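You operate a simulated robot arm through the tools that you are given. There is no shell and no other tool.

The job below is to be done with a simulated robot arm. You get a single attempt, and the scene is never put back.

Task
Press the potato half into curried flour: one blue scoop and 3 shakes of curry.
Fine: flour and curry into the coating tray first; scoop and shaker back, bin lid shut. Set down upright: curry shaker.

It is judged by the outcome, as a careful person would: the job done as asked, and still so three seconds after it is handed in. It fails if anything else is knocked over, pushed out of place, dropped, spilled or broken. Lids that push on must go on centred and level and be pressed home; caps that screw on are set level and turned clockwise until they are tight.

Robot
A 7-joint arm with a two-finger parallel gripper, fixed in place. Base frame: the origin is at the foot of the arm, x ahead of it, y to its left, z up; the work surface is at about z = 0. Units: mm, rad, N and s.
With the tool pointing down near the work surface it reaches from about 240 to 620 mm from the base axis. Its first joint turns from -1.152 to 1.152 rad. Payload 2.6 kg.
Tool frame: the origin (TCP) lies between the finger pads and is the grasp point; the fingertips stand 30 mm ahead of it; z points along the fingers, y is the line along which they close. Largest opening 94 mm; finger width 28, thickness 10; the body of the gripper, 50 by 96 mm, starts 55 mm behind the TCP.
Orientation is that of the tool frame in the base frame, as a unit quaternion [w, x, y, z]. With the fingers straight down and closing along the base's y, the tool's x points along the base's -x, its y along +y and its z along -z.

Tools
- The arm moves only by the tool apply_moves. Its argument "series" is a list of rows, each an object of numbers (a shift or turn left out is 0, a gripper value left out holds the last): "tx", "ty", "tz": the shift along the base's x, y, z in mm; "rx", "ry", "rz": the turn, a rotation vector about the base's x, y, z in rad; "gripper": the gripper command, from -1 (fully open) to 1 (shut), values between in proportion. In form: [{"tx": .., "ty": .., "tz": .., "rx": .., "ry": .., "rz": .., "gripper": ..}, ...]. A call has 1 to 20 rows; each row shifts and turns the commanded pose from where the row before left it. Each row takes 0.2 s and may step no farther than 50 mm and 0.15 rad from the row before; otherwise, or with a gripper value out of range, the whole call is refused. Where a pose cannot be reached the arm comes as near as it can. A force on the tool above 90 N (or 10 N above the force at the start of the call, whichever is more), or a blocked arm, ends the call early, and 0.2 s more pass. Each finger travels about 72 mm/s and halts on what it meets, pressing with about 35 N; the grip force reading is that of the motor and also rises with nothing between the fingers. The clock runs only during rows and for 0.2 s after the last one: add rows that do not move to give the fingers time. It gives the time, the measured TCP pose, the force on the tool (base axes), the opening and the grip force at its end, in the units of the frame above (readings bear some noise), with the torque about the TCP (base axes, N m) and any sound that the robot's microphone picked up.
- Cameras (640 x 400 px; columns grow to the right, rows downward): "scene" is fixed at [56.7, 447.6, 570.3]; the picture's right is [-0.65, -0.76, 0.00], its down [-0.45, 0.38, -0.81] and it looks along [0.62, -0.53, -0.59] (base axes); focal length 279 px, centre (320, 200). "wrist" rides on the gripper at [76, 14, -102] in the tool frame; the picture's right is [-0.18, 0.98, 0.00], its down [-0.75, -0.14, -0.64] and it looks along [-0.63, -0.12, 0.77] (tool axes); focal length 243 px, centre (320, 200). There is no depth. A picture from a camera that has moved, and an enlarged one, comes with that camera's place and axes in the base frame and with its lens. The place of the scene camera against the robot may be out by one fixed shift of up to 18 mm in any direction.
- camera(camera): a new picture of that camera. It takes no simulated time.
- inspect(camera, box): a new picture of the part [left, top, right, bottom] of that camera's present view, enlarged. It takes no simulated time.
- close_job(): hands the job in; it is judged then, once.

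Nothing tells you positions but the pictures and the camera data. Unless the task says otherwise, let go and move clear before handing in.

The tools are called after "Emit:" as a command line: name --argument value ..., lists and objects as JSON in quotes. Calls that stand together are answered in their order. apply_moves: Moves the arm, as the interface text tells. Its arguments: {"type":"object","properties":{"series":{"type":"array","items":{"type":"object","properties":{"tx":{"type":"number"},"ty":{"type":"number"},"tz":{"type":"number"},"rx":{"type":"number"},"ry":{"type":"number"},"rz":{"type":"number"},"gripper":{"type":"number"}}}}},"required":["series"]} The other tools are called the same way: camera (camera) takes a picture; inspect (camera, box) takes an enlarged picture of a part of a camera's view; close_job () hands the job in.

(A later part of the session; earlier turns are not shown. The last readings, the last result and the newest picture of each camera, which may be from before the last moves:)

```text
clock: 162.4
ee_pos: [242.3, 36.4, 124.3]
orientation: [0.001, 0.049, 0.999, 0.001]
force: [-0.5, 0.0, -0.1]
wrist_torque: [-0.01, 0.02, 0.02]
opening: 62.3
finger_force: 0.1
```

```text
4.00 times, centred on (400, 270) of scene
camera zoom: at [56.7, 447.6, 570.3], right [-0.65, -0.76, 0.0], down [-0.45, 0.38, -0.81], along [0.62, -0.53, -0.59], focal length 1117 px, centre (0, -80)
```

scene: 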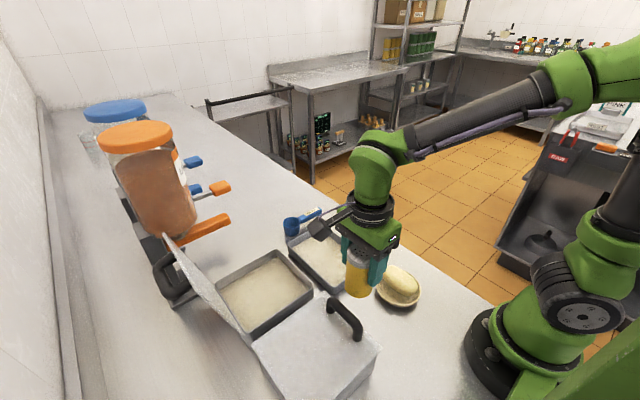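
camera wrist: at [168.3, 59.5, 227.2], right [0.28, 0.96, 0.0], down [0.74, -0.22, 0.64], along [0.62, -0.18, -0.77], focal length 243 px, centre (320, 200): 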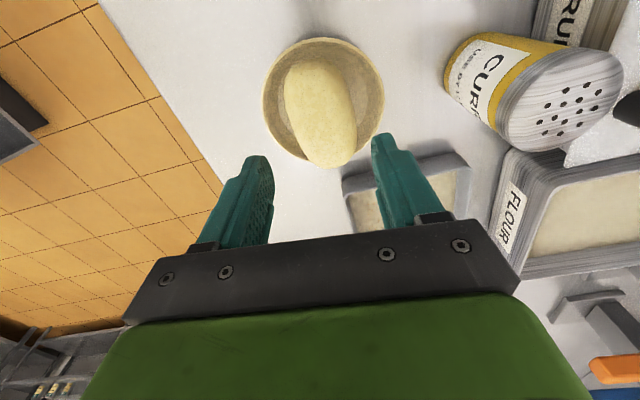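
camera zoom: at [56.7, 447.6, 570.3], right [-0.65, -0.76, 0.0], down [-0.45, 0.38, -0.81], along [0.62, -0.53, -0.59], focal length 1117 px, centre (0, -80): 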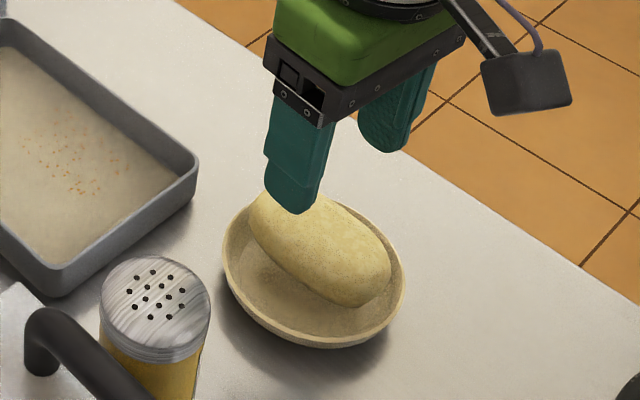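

The potato is centred and aligned between the fingers. Descending carefully.

Emit:
apply_moves --series '[{"tz": -25}, {"tz": -20}, {"tz": -10}, {}]'

Emit:
camera --camera "wrist"

Emit:
inspect --camera "scene" --box '[340, 220, 460, 320]'

```text
clock: 163.4
ee_pos: [241.4, 38.1, 70.7]
orientation: [0.001, 0.051, 0.999, 0.001]
force: [0.4, 0.9, 0.2]
wrist_torque: [-0.03, -0.01, 0.0]
opening: 61.9
finger_force: 0.0
```

```text
taken
camera wrist: at [167.3, 60.3, 172.8], right [0.28, 0.96, 0.0], down [0.74, -0.22, 0.64], along [0.62, -0.18, -0.77], focal length 243 px, centre (320, 200)
```

wrist: 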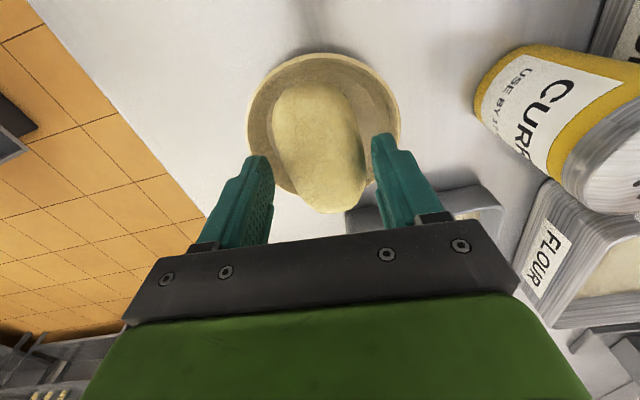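

```text
4.00 times, centred on (400, 270) of scene
camera zoom: at [56.7, 447.6, 570.3], right [-0.65, -0.76, 0.0], down [-0.45, 0.38, -0.81], along [0.62, -0.53, -0.59], focal length 1117 px, centre (0, -80)
```

zoom: 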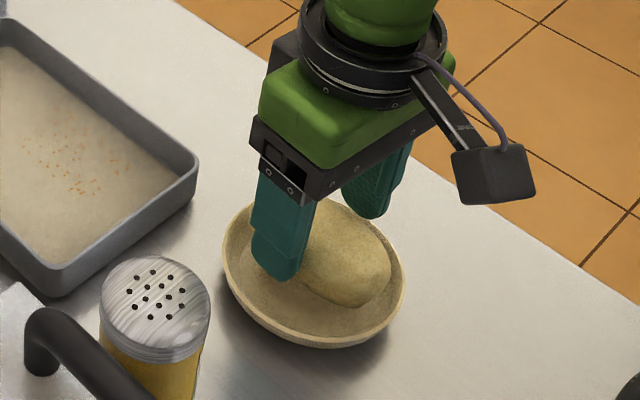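

Symmetric clearance on both sides. Lowering the last 12 mm in small steps with force checks.

Emit:
apply_moves --series '[{"tz": -4}, {"tz": -3}, {}]'

Emit:
apply_moves --series '[{"tz": -3}, {"tz": -2}, {}]'

Emit:
camera --camera "wrist"

Emit:
inspect --camera "scene" --box '[360, 240, 440, 310]'

```text
clock: 164.2
ee_pos: [241.5, 38.0, 64.8]
orientation: [0.001, 0.05, 0.999, 0.001]
force: [0.1, -0.7, -0.3]
wrist_torque: [0.0, 0.01, 0.01]
opening: 62.0
finger_force: 0.0
```

```text
clock: 165.0
ee_pos: [241.8, 37.3, 58.5]
orientation: [0.0, 0.05, 0.999, 0.001]
force: [-0.4, 0.2, -0.2]
wrist_torque: [-0.04, 0.03, 0.02]
opening: 62.1
finger_force: 0.0
```

```text
taken
camera wrist: at [167.6, 60.1, 160.8], right [0.28, 0.96, 0.0], down [0.74, -0.22, 0.64], along [0.62, -0.18, -0.77], focal length 243 px, centre (320, 200)
```

wrist: 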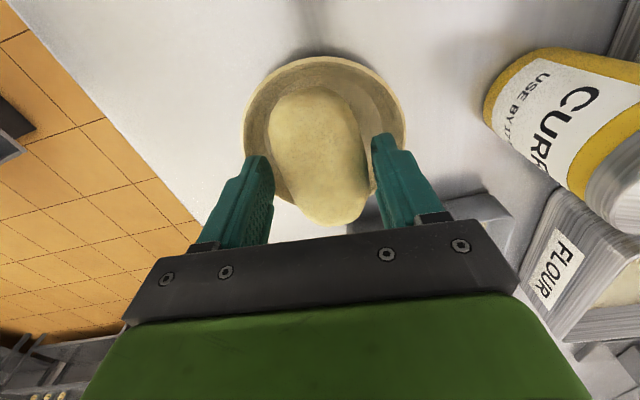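

```text
5.71 times, centred on (400, 275) of scene
camera zoom: at [56.7, 447.6, 570.3], right [-0.65, -0.76, 0.0], down [-0.45, 0.38, -0.81], along [0.62, -0.53, -0.59], focal length 1595 px, centre (-137, -229)
```

zoom: 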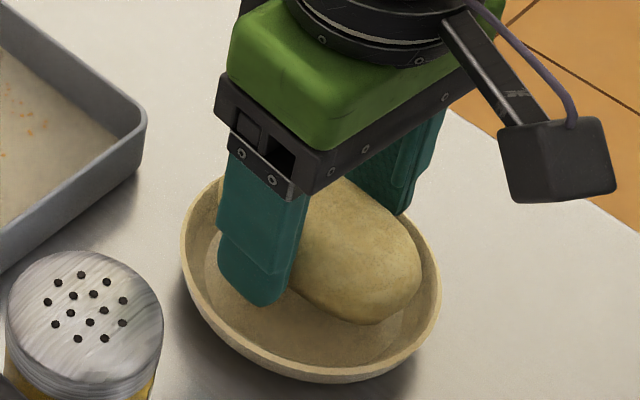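

No contact with the dish. Closing gently on the potato.

Emit:
apply_moves --series '[{"gripper": -0.24}, {"gripper": -0.16}, {"gripper": -0.1}, {"gripper": -0.04}, {"gripper": 0.02}, {"gripper": 0.1}, {"gripper": 0.3}, {"gripper": 1}, {"gripper": 1}, {}]'

Emit:
camera --camera "wrist"

Emit:
inspect --camera "scene" --box '[360, 240, 440, 310]'

```text
clock: 167.2
ee_pos: [241.8, 38.0, 59.1]
orientation: [-0.001, 0.05, 0.999, 0.001]
force: [-1.6, -2.0, 6.9]
wrist_torque: [-0.1, 0.22, 0.08]
opening: 51.6
finger_force: 35.2
```

```text
taken
camera wrist: at [167.7, 60.1, 160.9], right [0.28, 0.96, 0.0], down [0.74, -0.22, 0.64], along [0.62, -0.18, -0.77], focal length 243 px, centre (320, 200)
```

wrist: 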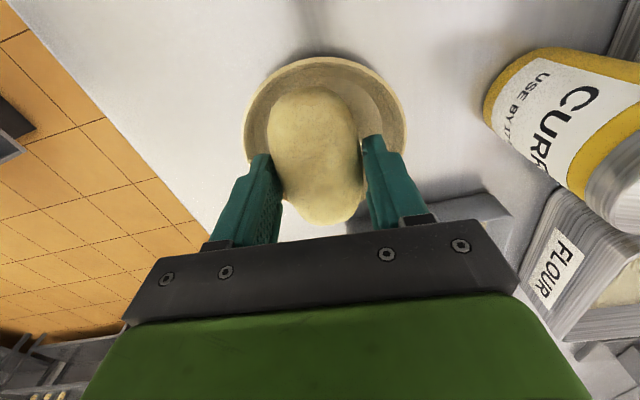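

```text
5.71 times, centred on (400, 275) of scene
camera zoom: at [56.7, 447.6, 570.3], right [-0.65, -0.76, 0.0], down [-0.45, 0.38, -0.81], along [0.62, -0.53, -0.59], focal length 1595 px, centre (-137, -229)
```

zoom: 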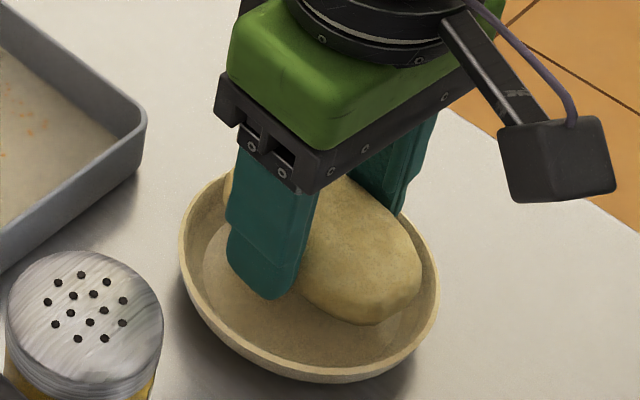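

Gripped at 51.6 mm. Lifting slowly and checking the dish stays put.

Emit:
apply_moves --series '[{"tz": 5}, {"tz": 10}, {"tz": 20}, {"tz": 30}, {}]'

Emit:
inspect --camera "scene" --box '[340, 200, 460, 320]'

Emit:
camera --camera "wrist"

```text
clock: 168.4
ee_pos: [240.9, 37.8, 122.8]
orientation: [-0.001, 0.051, 0.999, 0.001]
force: [-0.3, -1.0, -1.1]
wrist_torque: [-0.04, -0.01, -0.01]
opening: 51.3
finger_force: 34.5
```

```text
3.33 times, centred on (400, 260) of scene
camera zoom: at [56.7, 447.6, 570.3], right [-0.65, -0.76, 0.0], down [-0.45, 0.38, -0.81], along [0.62, -0.53, -0.59], focal length 931 px, centre (53, 0)
```

zoom: 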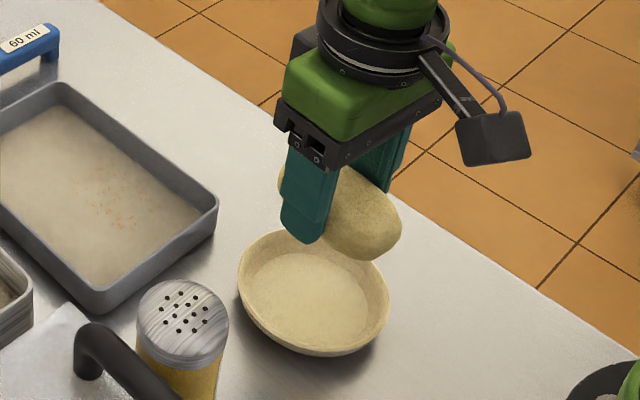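

```text
taken
camera wrist: at [167.1, 59.7, 226.0], right [0.28, 0.96, 0.0], down [0.74, -0.22, 0.64], along [0.62, -0.18, -0.77], focal length 243 px, centre (320, 200)
```

wrist: 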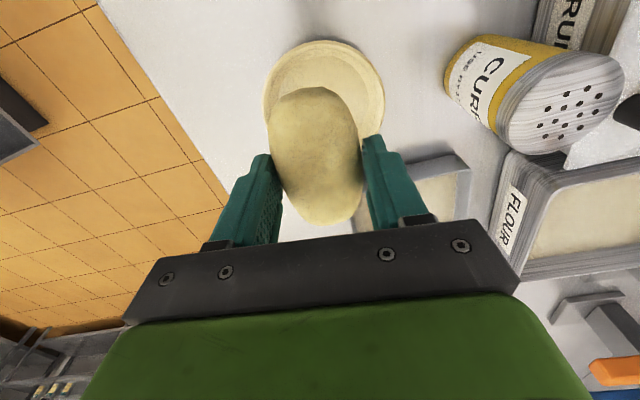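

The dish stayed in place. Zooming in on the potato to confirm which side is the cut face and whether it hangs level.

Emit:
inspect --camera "wrist" --box '[250, 70, 390, 230]'

Emit:
inspect --camera "scene" --box '[370, 230, 430, 290]'

```text
2.50 times, centred on (320, 150) of wrist
camera zoom: at [167.1, 59.7, 226.0], right [0.28, 0.96, 0.0], down [0.74, -0.22, 0.64], along [0.62, -0.18, -0.77], focal length 606 px, centre (320, 325)
```

zoom: 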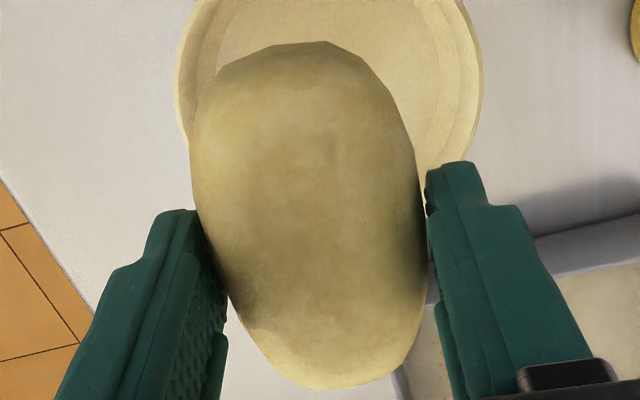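

```text
6.67 times, centred on (400, 260) of scene
camera zoom: at [56.7, 447.6, 570.3], right [-0.65, -0.76, 0.0], down [-0.45, 0.38, -0.81], along [0.62, -0.53, -0.59], focal length 1861 px, centre (-213, -200)
```

zoom: 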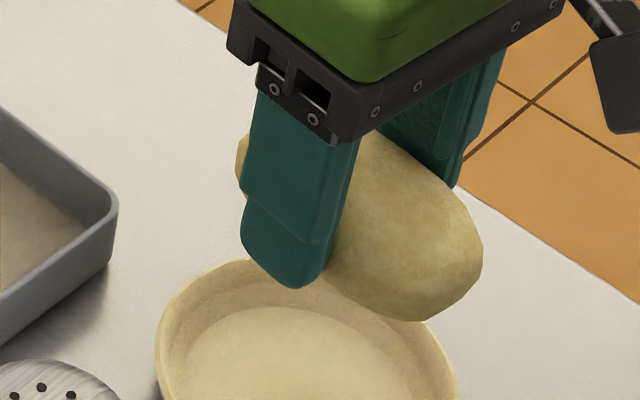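

The cut face is underneath and the potato hangs about level. Carrying it over the curried patch in the tray.

Emit:
apply_moves --series '[{"tz": 25}, {"tx": 20, "ty": 7, "rz": 0.05}, {"tx": 38, "ty": 12.5, "rz": 0.05}, {"tx": 38, "ty": 12.5}, {"tx": 38, "ty": 12.5}, {"tx": 30, "ty": 10}, {}]'

Emit:
camera --camera "wrist"

Emit:
inspect --camera "scene" --box '[260, 160, 420, 300]'

```text
clock: 170.0
ee_pos: [405.0, 91.5, 150.4]
orientation: [-0.001, -0.001, 1.0, 0.001]
force: [-0.7, 0.9, -2.1]
wrist_torque: [0.0, 0.01, 0.01]
opening: 51.6
finger_force: 35.4
```

```text
taken
camera wrist: at [328.8, 106.4, 250.8], right [0.18, 0.98, 0.0], down [0.75, -0.14, 0.64], along [0.63, -0.12, -0.77], focal length 243 px, centre (320, 200)
```

wrist: 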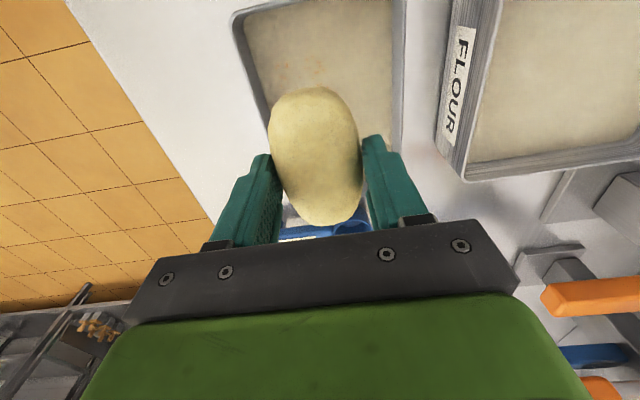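

```text
2.86 times, centred on (340, 230) of scene
camera zoom: at [56.7, 447.6, 570.3], right [-0.65, -0.76, 0.0], down [-0.45, 0.38, -0.81], along [0.62, -0.53, -0.59], focal length 798 px, centre (263, 114)
```

zoom: 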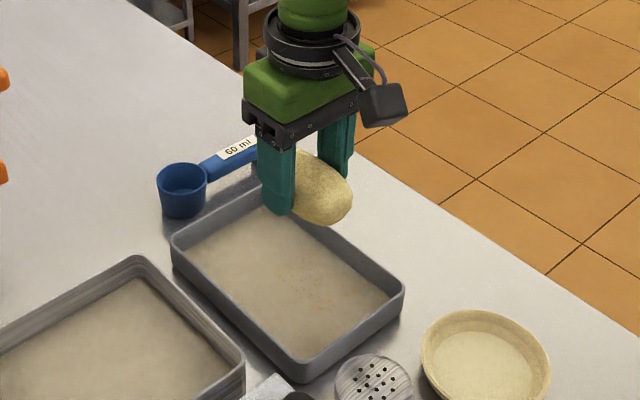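

Shifting 10 mm toward −x to sit over the curry patch, then lowering.

Emit:
apply_moves --series '[{"tx": -10, "tz": -30}, {"tz": -35}, {"tz": -25}, {"tz": -8}, {}]'

Emit:
inspect --camera "scene" --box '[280, 200, 380, 290]'

```text
clock: 171.2
ee_pos: [395.0, 91.4, 51.0]
orientation: [0.0, -0.002, 1.0, 0.001]
force: [0.8, 0.7, -1.6]
wrist_torque: [-0.03, -0.02, 0.0]
opening: 51.4
finger_force: 35.2
```

```text
4.44 times, centred on (330, 245) of scene
camera zoom: at [56.7, 447.6, 570.3], right [-0.65, -0.76, 0.0], down [-0.45, 0.38, -0.81], along [0.62, -0.53, -0.59], focal length 1241 px, centre (276, 0)
```

zoom: 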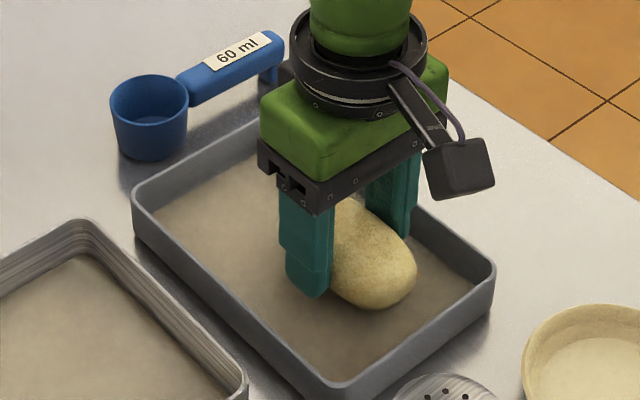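

Just above the flour. Lowering in small steps until I feel the flour.

Emit:
apply_moves --series '[{"tz": -3}, {"tz": -3}, {}]'

Emit:
apply_moves --series '[{"tz": -2}, {"tz": -2}, {}]'

```text
clock: 172.0
ee_pos: [395.1, 90.5, 44.1]
orientation: [0.0, -0.001, 1.0, 0.0]
force: [-0.2, 0.1, -1.0]
wrist_torque: [0.02, 0.0, -0.01]
opening: 51.4
finger_force: 34.8
```

```text
clock: 172.8
ee_pos: [395.7, 91.6, 43.0]
orientation: [0.001, 0.0, 1.0, 0.001]
force: [-8.4, -5.0, 28.2]
wrist_torque: [0.51, 0.65, 0.18]
opening: 51.2
finger_force: 35.0
```

Contact felt at 28 N – it is pressing into the flour on one corner first. I'll ease off, release it so it settles flat, and then press it from above.

Emit:
apply_moves --series '[{}, {}, {"tz": 1.5}, {"gripper": -0.12}, {"gripper": -0.18}, {"gripper": -0.24}, {"gripper": -0.26}, {}]'

Emit:
camera --camera "wrist"

Emit:
inspect --camera "scene" --box '[280, 200, 380, 290]'

```text
clock: 174.6
ee_pos: [394.5, 92.6, 42.0]
orientation: [-0.002, -0.001, 1.0, 0.0]
force: [1.0, 0.1, 0.0]
wrist_torque: [-0.01, 0.01, 0.01]
opening: 59.0
finger_force: 0.0
```

```text
taken
camera wrist: at [318.9, 106.9, 144.3], right [0.18, 0.98, 0.0], down [0.76, -0.14, 0.64], along [0.63, -0.12, -0.77], focal length 243 px, centre (320, 200)
```

wrist: 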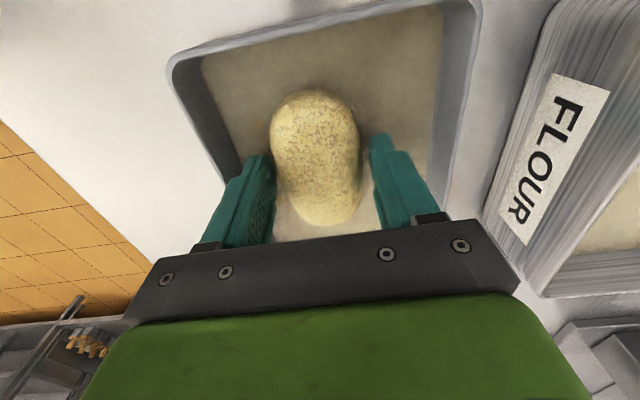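

```text
4.44 times, centred on (330, 245) of scene
camera zoom: at [56.7, 447.6, 570.3], right [-0.65, -0.76, 0.0], down [-0.45, 0.38, -0.81], along [0.62, -0.53, -0.59], focal length 1241 px, centre (276, 0)
```

zoom: 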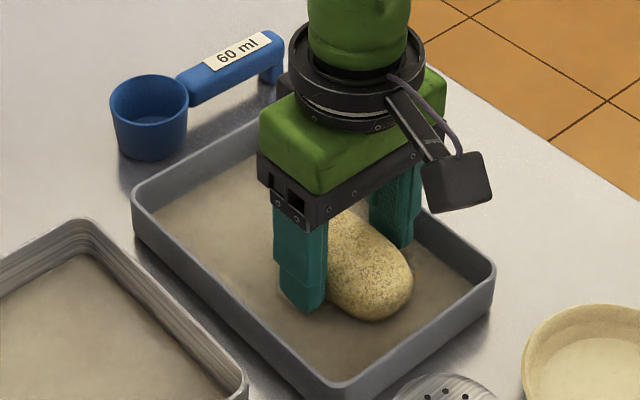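

The potato now shows a speckled curry-flour coating. Lifting clear to look at it.

Emit:
apply_moves --series '[{"tz": 10}, {"tz": 25}, {"tz": 40}, {"tz": 45}, {}]'

Emit:
inspect --camera "scene" --box '[280, 200, 380, 290]'

Emit:
camera --camera "wrist"

```text
clock: 175.8
ee_pos: [396.2, 90.9, 163.6]
orientation: [0.001, -0.001, 1.0, 0.001]
force: [-0.3, 0.1, 0.0]
wrist_torque: [0.0, 0.0, 0.0]
opening: 59.0
finger_force: 0.0
```

```text
4.44 times, centred on (330, 245) of scene
camera zoom: at [56.7, 447.6, 570.3], right [-0.65, -0.76, 0.0], down [-0.45, 0.38, -0.81], along [0.62, -0.53, -0.59], focal length 1241 px, centre (276, 0)
```

zoom: 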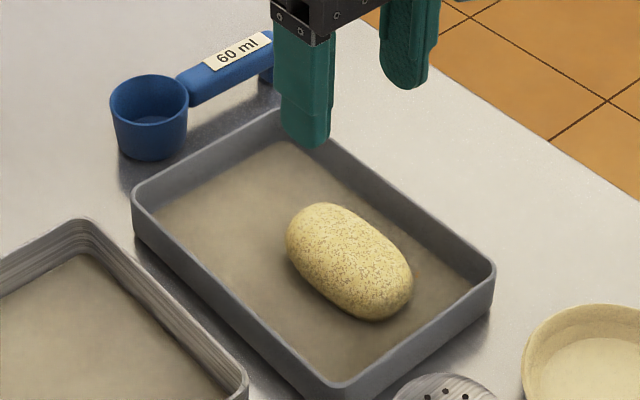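

```text
taken
camera wrist: at [319.4, 105.7, 266.1], right [0.18, 0.98, 0.0], down [0.75, -0.14, 0.64], along [0.63, -0.12, -0.77], focal length 243 px, centre (320, 200)
```

wrist: 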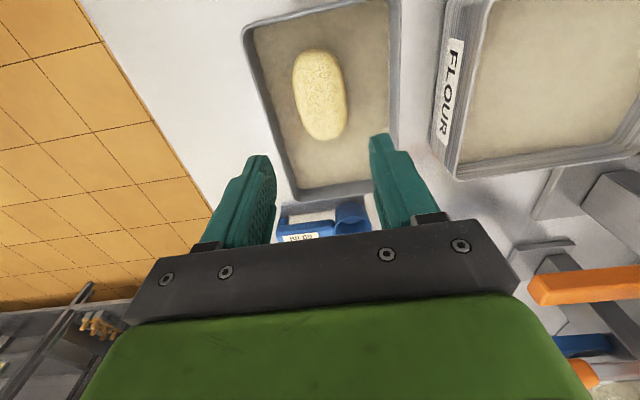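

The potato is coated and sits flat over the curry patch. For good measure I'll press it straight down from above with closed fingers, gently.

Emit:
apply_moves --series '[{"tx": -3, "ty": 1, "gripper": 1}, {"gripper": 1}, {"gripper": 1}, {"tz": -30}, {"tz": -30}, {"tz": -15}, {}]'

Emit:
apply_moves --series '[{"tz": -4}, {"tz": -4}, {}]'

```text
clock: 177.4
ee_pos: [393.9, 93.6, 89.1]
orientation: [0.0, 0.0, 1.0, 0.001]
force: [-0.5, -0.3, -0.7]
wrist_torque: [0.0, 0.05, 0.02]
opening: 0.2
finger_force: 33.0
```

```text
clock: 178.2
ee_pos: [392.0, 92.8, 79.8]
orientation: [0.0, -0.001, 1.0, 0.0]
force: [0.3, -0.5, -0.9]
wrist_torque: [-0.01, 0.01, 0.03]
opening: 0.2
finger_force: 33.0
```

Emit:
apply_moves --series '[{"tz": -2}, {"tz": -2}, {}]'

Emit:
inspect --camera "scene" --box '[280, 200, 380, 290]'

```text
clock: 179.0
ee_pos: [393.5, 93.1, 76.8]
orientation: [0.0, 0.0, 1.0, 0.001]
force: [0.1, -0.4, 0.1]
wrist_torque: [0.04, -0.03, 0.0]
opening: 0.1
finger_force: 33.3
```

```text
4.44 times, centred on (330, 245) of scene
camera zoom: at [56.7, 447.6, 570.3], right [-0.65, -0.76, 0.0], down [-0.45, 0.38, -0.81], along [0.62, -0.53, -0.59], focal length 1241 px, centre (276, 0)
```

zoom: 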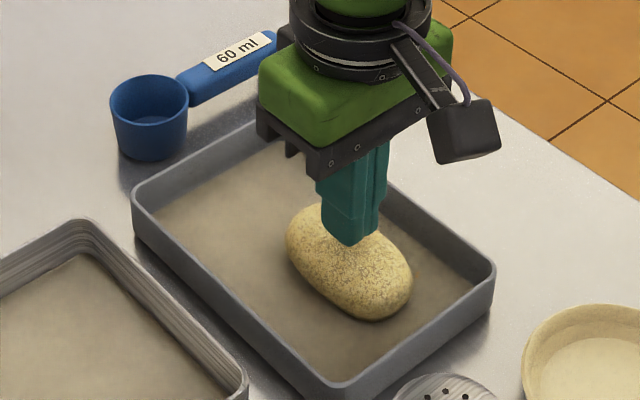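

Emit:
apply_moves --series '[{"tz": -1.5}, {"tz": -1.5}, {}]'

Emit:
apply_moves --series '[{"tz": -1.5}, {}]'

```text
clock: 179.8
ee_pos: [393.1, 92.8, 74.3]
orientation: [0.0, -0.001, 1.0, 0.001]
force: [0.5, -0.6, -0.3]
wrist_torque: [-0.02, 0.0, 0.01]
opening: 0.2
finger_force: 33.0
```

```text
clock: 180.4
ee_pos: [392.7, 91.8, 71.0]
orientation: [0.0, -0.002, 1.0, 0.0]
force: [-0.3, 0.4, -0.1]
wrist_torque: [0.03, 0.01, 0.0]
opening: 0.2
finger_force: 32.6
```

Emit:
apply_moves --series '[{"tz": -2}, {}]'

Emit:
apply_moves --series '[{"tz": -2}, {}]'

Emit:
apply_moves --series '[{"tz": -1.5}, {}]'

```text
clock: 181.0
ee_pos: [392.0, 92.3, 68.5]
orientation: [0.0, -0.001, 1.0, 0.0]
force: [-0.6, 0.1, -0.1]
wrist_torque: [-0.04, 0.02, 0.02]
opening: 0.0
finger_force: 33.1
```

```text
clock: 181.6
ee_pos: [392.0, 93.7, 67.7]
orientation: [0.001, -0.001, 1.0, 0.001]
force: [-4.3, -1.9, 11.7]
wrist_torque: [-0.05, 0.2, 0.01]
opening: 0.0
finger_force: 33.2
```

```text
clock: 182.2
ee_pos: [393.1, 94.0, 67.4]
orientation: [0.001, 0.001, 1.0, 0.002]
force: [-16.9, -3.0, 45.1]
wrist_torque: [-0.1, 0.66, -0.05]
opening: 0.0
finger_force: 33.2
```

Pressed home at about 45 N. Lifting straight off and checking.

Emit:
apply_moves --series '[{"tz": 3}, {"tz": 10}, {"tz": 30}, {"tz": 40}, {"tz": 40}, {}]'

Emit:
inspect --camera "scene" --box '[280, 200, 380, 290]'

Emit:
camera --camera "scene"

```text
clock: 183.6
ee_pos: [395.2, 92.6, 187.3]
orientation: [0.0, -0.001, 1.0, 0.002]
force: [-1.1, -0.4, -0.4]
wrist_torque: [-0.01, -0.01, 0.03]
opening: 0.0
finger_force: 33.2
```

```text
4.44 times, centred on (330, 245) of scene
camera zoom: at [56.7, 447.6, 570.3], right [-0.65, -0.76, 0.0], down [-0.45, 0.38, -0.81], along [0.62, -0.53, -0.59], focal length 1241 px, centre (276, 0)
```

zoom: 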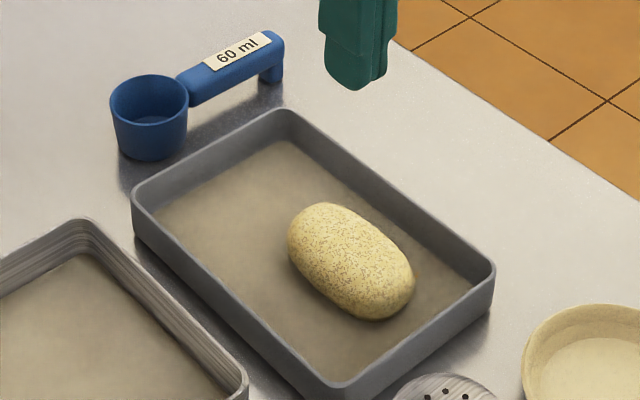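

```text
taken
```

scene: 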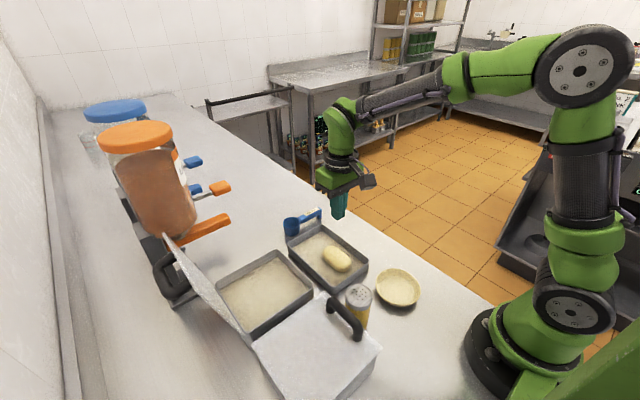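

Coating done. Last job is the flour-bin lid: hinge near (y 374, z 75), free edge near (y 413, z 245), about 13° past vertical. I'll straddle its free edge loosely with the fingers and guide it down; first moving above it.

Emit:
apply_moves --series '[{"tz": 45, "gripper": 0.15}, {"tz": 45, "gripper": 0.15}, {"tz": 45, "ty": 10}, {"tx": -5, "ty": 42, "tz": 8}, {"tx": -5, "ty": 42}, {"tx": -5, "ty": 42}, {"tx": -5, "ty": 42}, {"tx": -5, "ty": 42}, {"tx": -5, "ty": 42}, {"tx": -5, "ty": 35}, {"tx": -4, "ty": 20}, {}]'

Emit:
camera --camera "scene"

Emit:
camera --camera "wrist"

Emit:
inspect --camera "scene" --box '[80, 120, 320, 320]'

```text
clock: 186.2
ee_pos: [355.8, 402.1, 332.6]
orientation: [0.001, 0.0, 1.0, 0.002]
force: [-0.3, -0.5, -0.3]
wrist_torque: [-0.01, -0.01, 0.01]
opening: 39.9
finger_force: 0.0
out of reach, approached as far as the arm can: row 11
```

```text
taken
```

scene: 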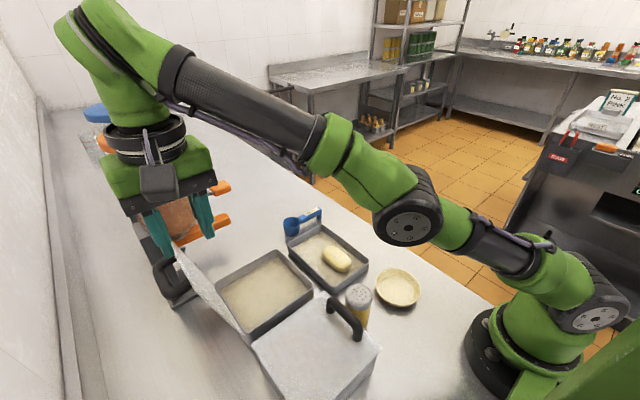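

```text
taken
camera wrist: at [279.4, 417.5, 433.1], right [0.18, 0.98, 0.0], down [0.75, -0.14, 0.64], along [0.63, -0.11, -0.77], focal length 243 px, centre (320, 200)
```

wrist: 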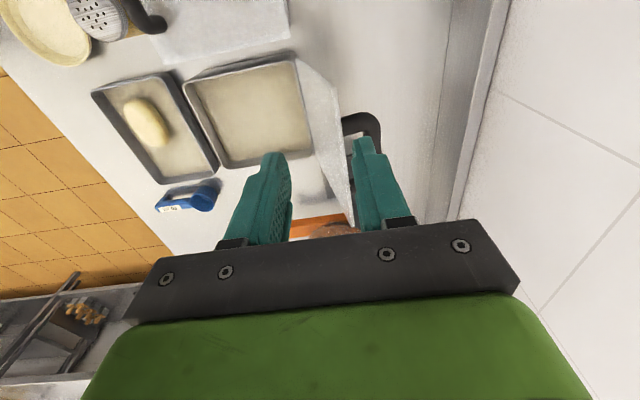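

```text
2.00 times, centred on (200, 220) of scene
camera zoom: at [56.6, 447.6, 570.3], right [-0.65, -0.76, 0.0], down [-0.45, 0.38, -0.81], along [0.62, -0.53, -0.59], focal length 558 px, centre (560, 160)
```

zoom: 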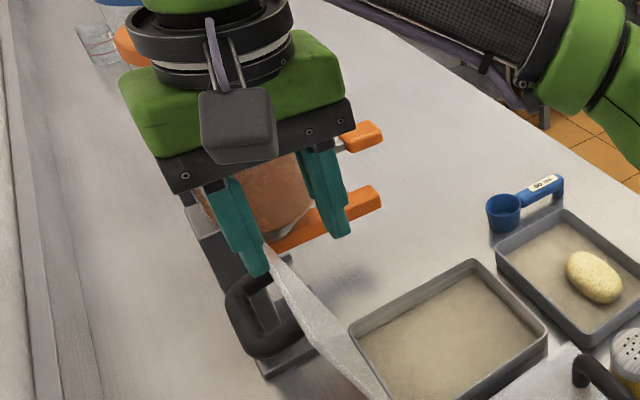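

Emit:
inspect --camera "wrist" --box '[260, 40, 420, 250]'

```text
1.90 times, centred on (340, 145) of wrist
camera zoom: at [279.4, 417.5, 433.1], right [0.18, 0.98, 0.0], down [0.75, -0.14, 0.64], along [0.63, -0.11, -0.77], focal length 462 px, centre (282, 305)
```

zoom: 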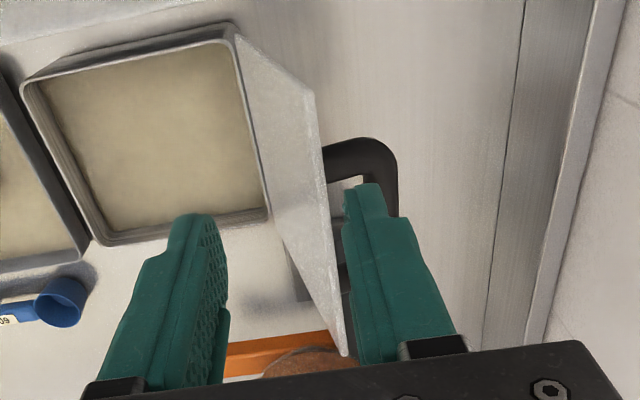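

The lid's free edge is at about y 419, z 239 – I need to be some 16 mm further out. Dropping lower (still above the edge) brings it within reach.

Emit:
apply_moves --series '[{"tz": -20}, {"tz": -18}, {"ty": 8}, {"ty": 8}, {}]'

Emit:
inspect --camera "wrist" --box '[260, 40, 420, 250]'

Emit:
inspect --camera "scene" --box '[100, 160, 280, 320]'

```text
clock: 187.4
ee_pos: [362.6, 410.9, 307.4]
orientation: [0.0, 0.0, 1.0, 0.001]
force: [-0.1, -1.5, 0.4]
wrist_torque: [0.04, -0.02, 0.03]
opening: 39.8
finger_force: 0.1
out of reach, approached as far as the arm can: row 1, 2, 3, 4
```

```text
1.90 times, centred on (340, 145) of wrist
camera zoom: at [286.6, 425.8, 410.2], right [0.18, 0.98, 0.0], down [0.75, -0.14, 0.64], along [0.63, -0.12, -0.77], focal length 462 px, centre (282, 305)
```

zoom: 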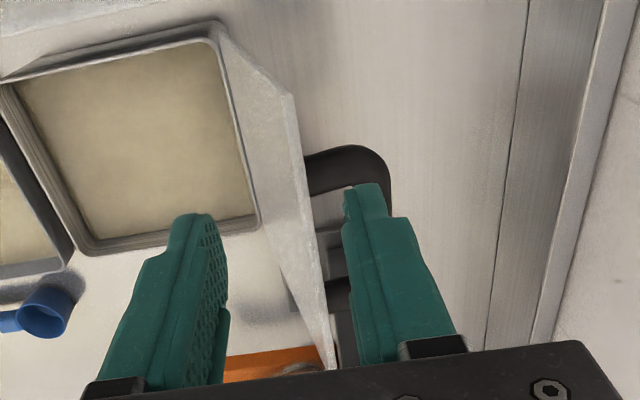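

```text
2.50 times, centred on (190, 240) of scene
camera zoom: at [56.7, 447.6, 570.3], right [-0.65, -0.76, 0.0], down [-0.45, 0.38, -0.81], along [0.62, -0.53, -0.59], focal length 698 px, centre (645, 100)
```

zoom: 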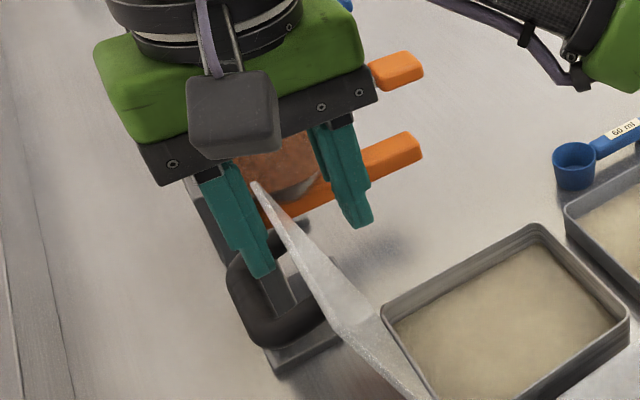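

The lid edge already lies between the two fingers. Lowering straight down to straddle it.

Emit:
apply_moves --series '[{"tz": -15}, {"tz": -15}, {"tz": -10}, {}]'

Emit:
inspect --camera "wrist" --box '[260, 40, 420, 250]'

Emit:
inspect --camera "scene" --box '[100, 160, 280, 320]'

```text
clock: 188.4
ee_pos: [373.7, 422.5, 274.9]
orientation: [-0.001, 0.0, 1.0, 0.0]
force: [0.2, 0.1, -0.2]
wrist_torque: [-0.01, 0.06, 0.0]
opening: 40.0
finger_force: 0.0
out of reach, approached as far as the arm can: row 1, 2, 3
```

```text
1.90 times, centred on (340, 145) of wrist
camera zoom: at [297.2, 437.9, 377.6], right [0.18, 0.98, 0.0], down [0.75, -0.14, 0.64], along [0.63, -0.12, -0.77], focal length 462 px, centre (282, 305)
```

zoom: 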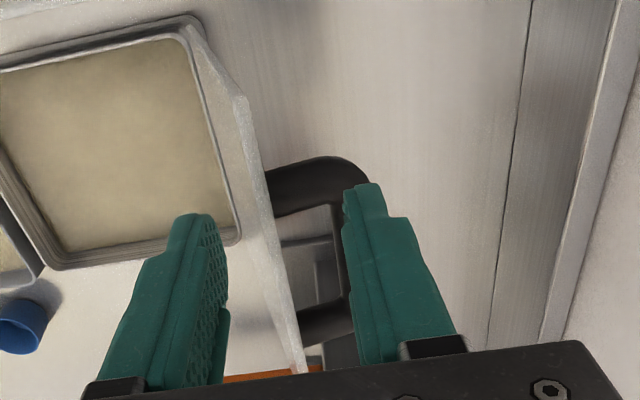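

```text
2.50 times, centred on (190, 240) of scene
camera zoom: at [56.7, 447.6, 570.3], right [-0.65, -0.76, 0.0], down [-0.45, 0.38, -0.81], along [0.62, -0.53, -0.59], focal length 698 px, centre (645, 100)
```

zoom: 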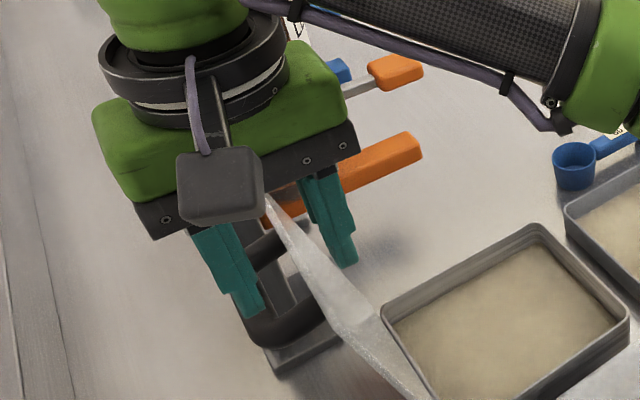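

The arm is stretched nearly straight and gliding along its reach limit. I'll retract radially a little to bend the elbow before going lower.

Emit:
apply_moves --series '[{"tx": -8, "ty": -6, "tz": 6}, {"tx": -8, "ty": -4, "tz": 4}, {}]'

Emit:
camera --camera "scene"

```text
clock: 189.2
ee_pos: [363.7, 420.9, 290.2]
orientation: [0.0, -0.001, 1.0, 0.0]
force: [0.7, 0.5, -1.7]
wrist_torque: [-0.02, 0.01, -0.01]
opening: 40.1
finger_force: 0.2
out of reach, approached as far as the arm can: row 1, 2
```

```text
taken
```

scene: 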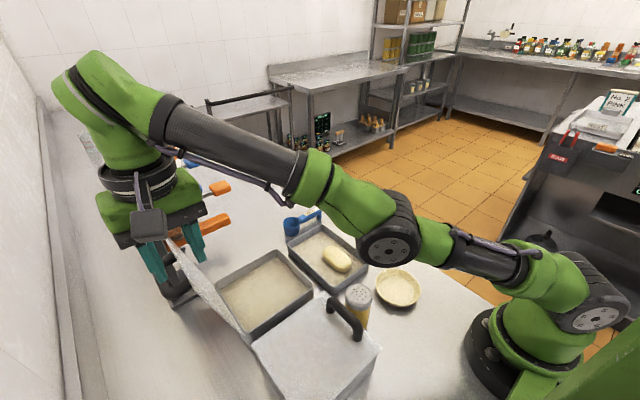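

The elbow is locked straight. I'll go up and back to a comfortable, bent posture, then re-approach lower.

Emit:
apply_moves --series '[{"tz": 40, "tx": -15, "ty": -20}, {"tz": 10, "tx": -25, "ty": -40}, {"tx": -25, "ty": -40}, {"tx": -25, "ty": -40}, {}]'

Emit:
camera --camera "scene"

```text
clock: 190.4
ee_pos: [281.1, 286.5, 333.0]
orientation: [0.0, -0.001, 1.0, 0.001]
force: [0.0, -0.1, -0.5]
wrist_torque: [-0.01, -0.02, -0.01]
opening: 40.0
finger_force: 0.0
out of reach, approached as far as the arm can: row 1
```

```text
taken
```

scene: 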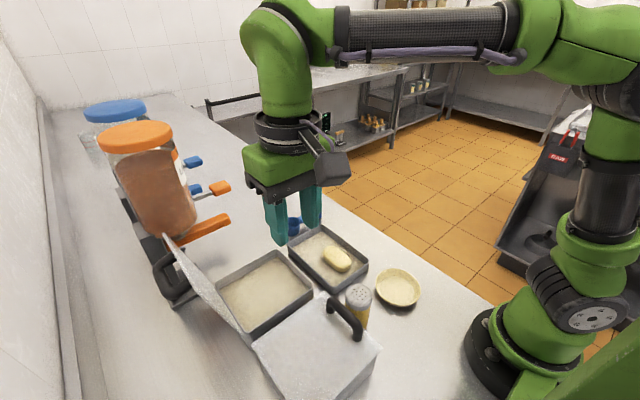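

The elbow is bent again. Re-approaching the lid edge at x≈346, slightly tilted so the wrist stays closer in, stopping just above the edge.

Emit:
apply_moves --series '[{"tx": 20, "ty": 20, "tz": -15, "rx": 0.035}, {"tx": 20, "ty": 35, "tz": -10, "rx": 0.035}, {"tx": 15, "ty": 35, "tz": -10, "rx": 0.035}, {"tx": 10, "ty": 30, "tz": -6, "rx": 0.035}, {}]'

Emit:
camera --camera "scene"

Emit:
inspect --camera "wrist" --box '[260, 40, 420, 250]'

```text
clock: 191.6
ee_pos: [346.8, 408.1, 291.6]
orientation: [0.0, 0.0, 0.998, 0.07]
force: [-0.3, -0.2, -0.1]
wrist_torque: [0.03, -0.03, 0.01]
opening: 39.9
finger_force: 0.1
```

```text
taken
```

scene: 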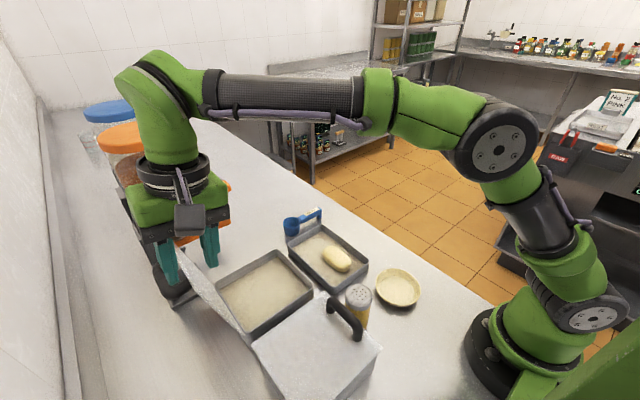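

```text
1.90 times, centred on (340, 145) of wrist
camera zoom: at [270.4, 409.1, 395.2], right [0.18, 0.97, 0.14], down [0.75, -0.23, 0.62], along [0.63, -0.01, -0.78], focal length 462 px, centre (282, 305)
```

zoom: 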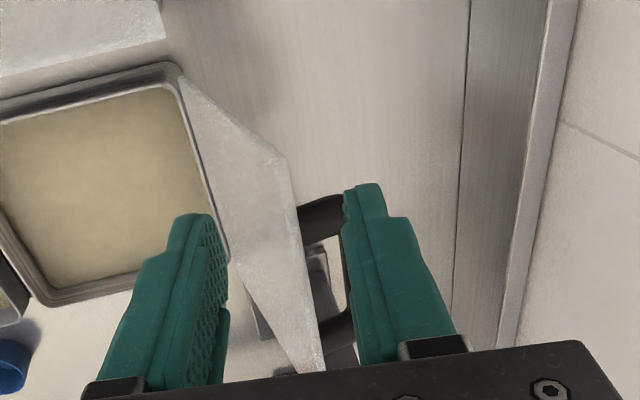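

Good posture now, and the lid edge (y≈420, z≈240) lies between the fingers. Lowering to straddle it by about 15 mm.

Emit:
apply_moves --series '[{"ty": 4, "tz": -13}, {"tz": -13}, {"tz": -11}, {}]'

Emit:
inspect --camera "wrist" --box '[260, 40, 420, 250]'

Emit:
inspect --camera "scene" --box '[100, 160, 280, 320]'

```text
clock: 192.6
ee_pos: [346.5, 412.2, 255.6]
orientation: [0.0, 0.0, 0.997, 0.071]
force: [0.4, 0.3, 0.5]
wrist_torque: [0.03, -0.01, 0.0]
opening: 40.0
finger_force: 0.2
```

```text
1.90 times, centred on (340, 145) of wrist
camera zoom: at [270.5, 413.0, 358.1], right [0.18, 0.97, 0.14], down [0.75, -0.23, 0.62], along [0.63, -0.01, -0.78], focal length 462 px, centre (282, 305)
```

zoom: 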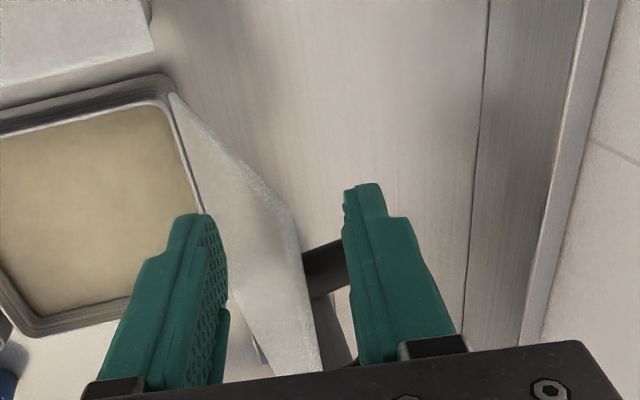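

```text
2.50 times, centred on (190, 240) of scene
camera zoom: at [56.7, 447.6, 570.3], right [-0.65, -0.76, 0.0], down [-0.45, 0.38, -0.81], along [0.62, -0.53, -0.59], focal length 698 px, centre (645, 100)
```

zoom: 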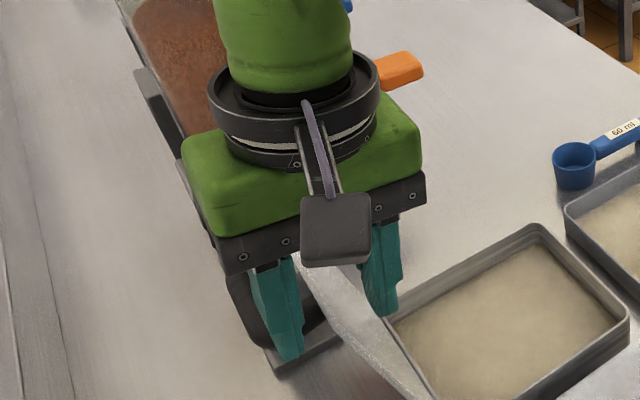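

The lid is straddled with no contact force. Narrowing the gap and starting the arc – first to just past vertical.

Emit:
apply_moves --series '[{"gripper": 0.35}, {"gripper": 0.45}, {"ty": -12, "tz": 0.6, "rx": 0.0454}, {"ty": -12, "tz": 0.6, "rx": 0.0454}, {"ty": -12.1, "rx": 0.0454}, {"ty": -12.1, "rx": 0.0454}, {}]'

Emit:
camera --camera "scene"

Emit:
inspect --camera "wrist" --box '[220, 40, 420, 250]'

```text
clock: 194.2
ee_pos: [345.8, 364.1, 255.1]
orientation: [0.0, -0.001, 0.987, 0.16]
force: [-0.5, -0.1, -0.1]
wrist_torque: [0.03, -0.02, 0.0]
opening: 25.6
finger_force: 0.1
```

```text
taken
```

scene: 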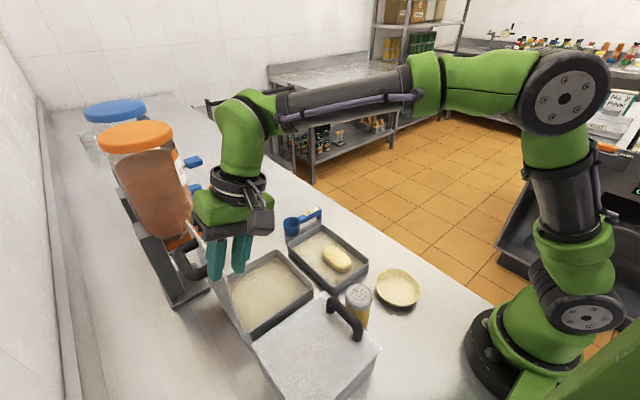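

```text
1.90 times, centred on (320, 145) of wrist
camera zoom: at [270.5, 345.5, 356.4], right [0.18, 0.93, 0.31], down [0.75, -0.34, 0.56], along [0.63, 0.13, -0.76], focal length 462 px, centre (320, 305)
```

zoom: 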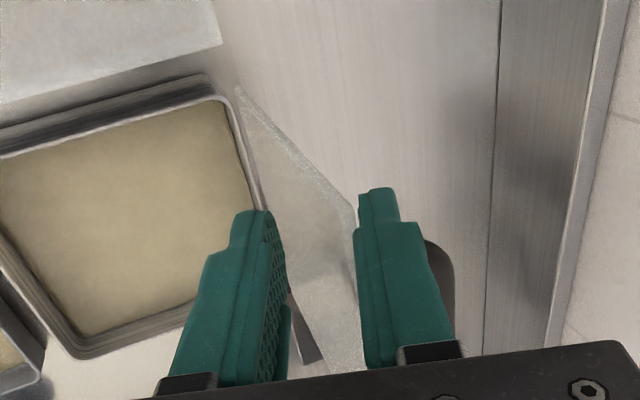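

The lid is following and is now near vertical. Continuing the arc.

Emit:
apply_moves --series '[{"ty": -12, "tz": -1.7, "rx": 0.0454}, {"ty": -12, "tz": -1.7, "rx": 0.0454}, {"ty": -11.7, "tz": -3.3, "rx": 0.0454}, {"ty": -11.7, "tz": -3.3, "rx": 0.0454}, {}]'

Emit:
inspect --camera "scene" --box '[160, 160, 360, 320]'

Emit:
inspect --camera "wrist" --box '[220, 40, 420, 250]'

```text
clock: 195.4
ee_pos: [345.9, 316.5, 246.0]
orientation: [-0.001, -0.001, 0.968, 0.25]
force: [-0.3, -0.1, -0.7]
wrist_torque: [0.01, -0.01, 0.0]
opening: 25.6
finger_force: 0.0
```

```text
2.50 times, centred on (260, 240) of scene
camera zoom: at [56.7, 447.6, 570.3], right [-0.65, -0.76, 0.0], down [-0.45, 0.38, -0.81], along [0.62, -0.53, -0.59], focal length 698 px, centre (470, 100)
```

zoom: 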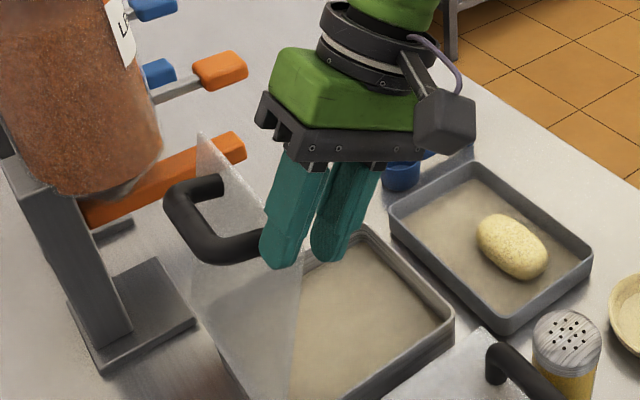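

```text
1.90 times, centred on (320, 145) of wrist
camera zoom: at [269.7, 280.8, 342.4], right [0.18, 0.86, 0.48], down [0.75, -0.43, 0.49], along [0.63, 0.27, -0.73], focal length 462 px, centre (320, 305)
```

zoom: 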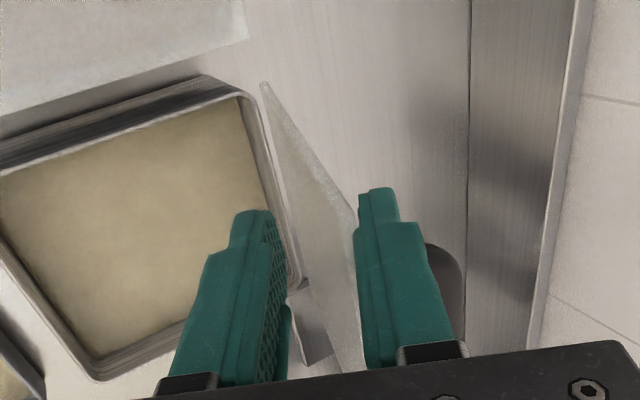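

The lid stays on the outer finger, so the hinge has friction – good and controlled. Continuing down.

Emit:
apply_moves --series '[{"ty": -11, "tz": -5, "rx": 0.0454}, {"ty": -11, "tz": -5, "rx": 0.0454}, {"ty": -10.4, "tz": -6.4, "rx": 0.0454}, {"ty": -10.4, "tz": -6.4, "rx": 0.0454}, {"ty": -9.4, "tz": -7.7, "rx": 0.0454}, {"ty": -9.4, "tz": -7.7, "rx": 0.0454}, {}]'

Emit:
inspect --camera "scene" --box '[160, 160, 360, 320]'

Emit:
inspect --camera "wrist" --box '[220, 40, 420, 250]'

```text
clock: 197.0
ee_pos: [346.6, 255.3, 207.1]
orientation: [0.001, 0.0, 0.925, 0.379]
force: [0.5, -0.4, 0.0]
wrist_torque: [0.01, -0.02, -0.01]
opening: 26.0
finger_force: 0.3
```

```text
2.50 times, centred on (260, 240) of scene
camera zoom: at [56.7, 447.6, 570.3], right [-0.65, -0.76, 0.0], down [-0.45, 0.38, -0.81], along [0.62, -0.53, -0.59], focal length 698 px, centre (470, 100)
```

zoom: 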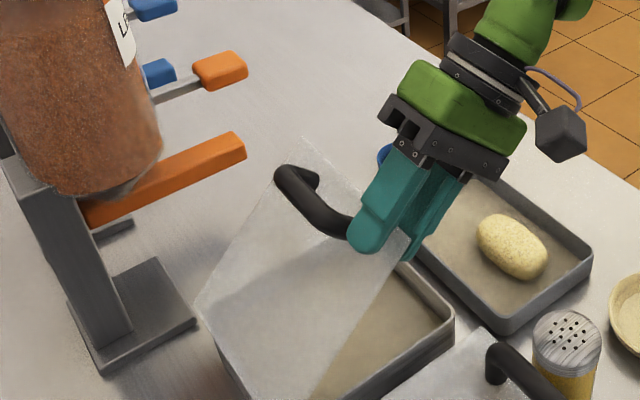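

```text
1.90 times, centred on (320, 145) of wrist
camera zoom: at [269.8, 194.4, 290.2], right [0.18, 0.7, 0.69], down [0.75, -0.55, 0.36], along [0.63, 0.45, -0.63], focal length 462 px, centre (320, 305)
```

zoom: 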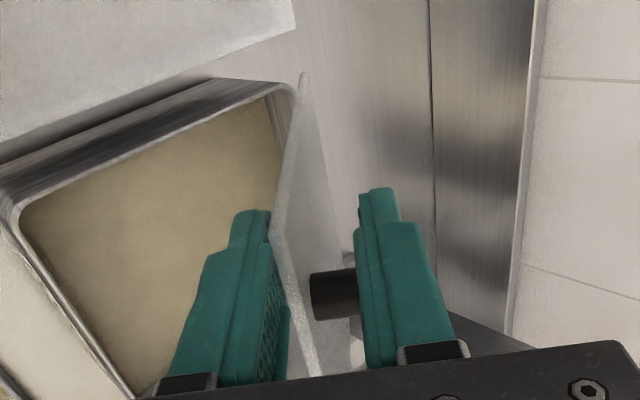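

The lid now rests on the lower finger at about 45°, under control. Lowering further.

Emit:
apply_moves --series '[{"ty": -8.3, "tz": -8.9, "rx": 0.0454}, {"ty": -8.3, "tz": -8.9, "rx": 0.0454}, {"ty": -7, "tz": -9.9, "rx": 0.0454}, {"ty": -7, "tz": -9.9, "rx": 0.0454}, {}]'

Emit:
inspect --camera "scene" --box '[180, 180, 380, 320]'

Emit:
inspect --camera "wrist" --box '[220, 40, 420, 250]'

```text
clock: 198.2
ee_pos: [346.5, 223.7, 171.0]
orientation: [0.0, 0.001, 0.888, 0.461]
force: [-0.1, -1.4, -0.6]
wrist_torque: [0.03, 0.03, 0.0]
opening: 26.2
finger_force: 0.2
```

```text
2.86 times, centred on (280, 250) of scene
camera zoom: at [56.7, 447.6, 570.3], right [-0.65, -0.76, 0.0], down [-0.45, 0.38, -0.81], along [0.62, -0.53, -0.59], focal length 798 px, centre (434, 57)
```

zoom: 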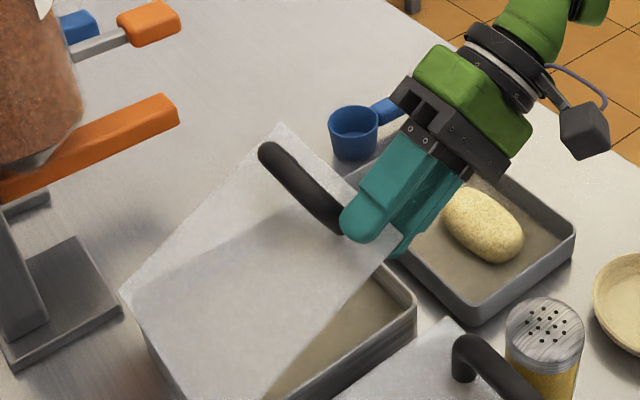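

```text
1.90 times, centred on (320, 145) of wrist
camera zoom: at [270.7, 149.2, 240.3], right [0.18, 0.56, 0.8], down [0.75, -0.61, 0.25], along [0.63, 0.56, -0.54], focal length 462 px, centre (320, 305)
```

zoom: 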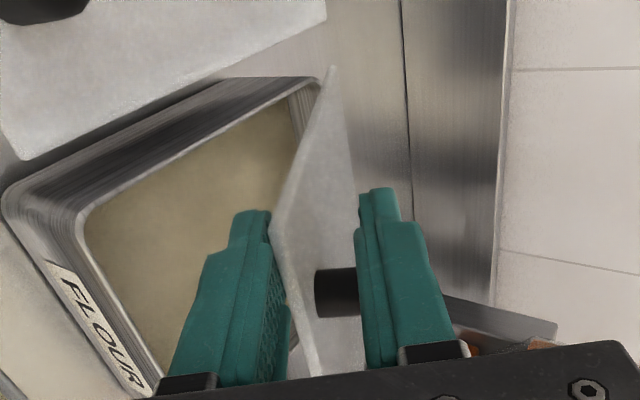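

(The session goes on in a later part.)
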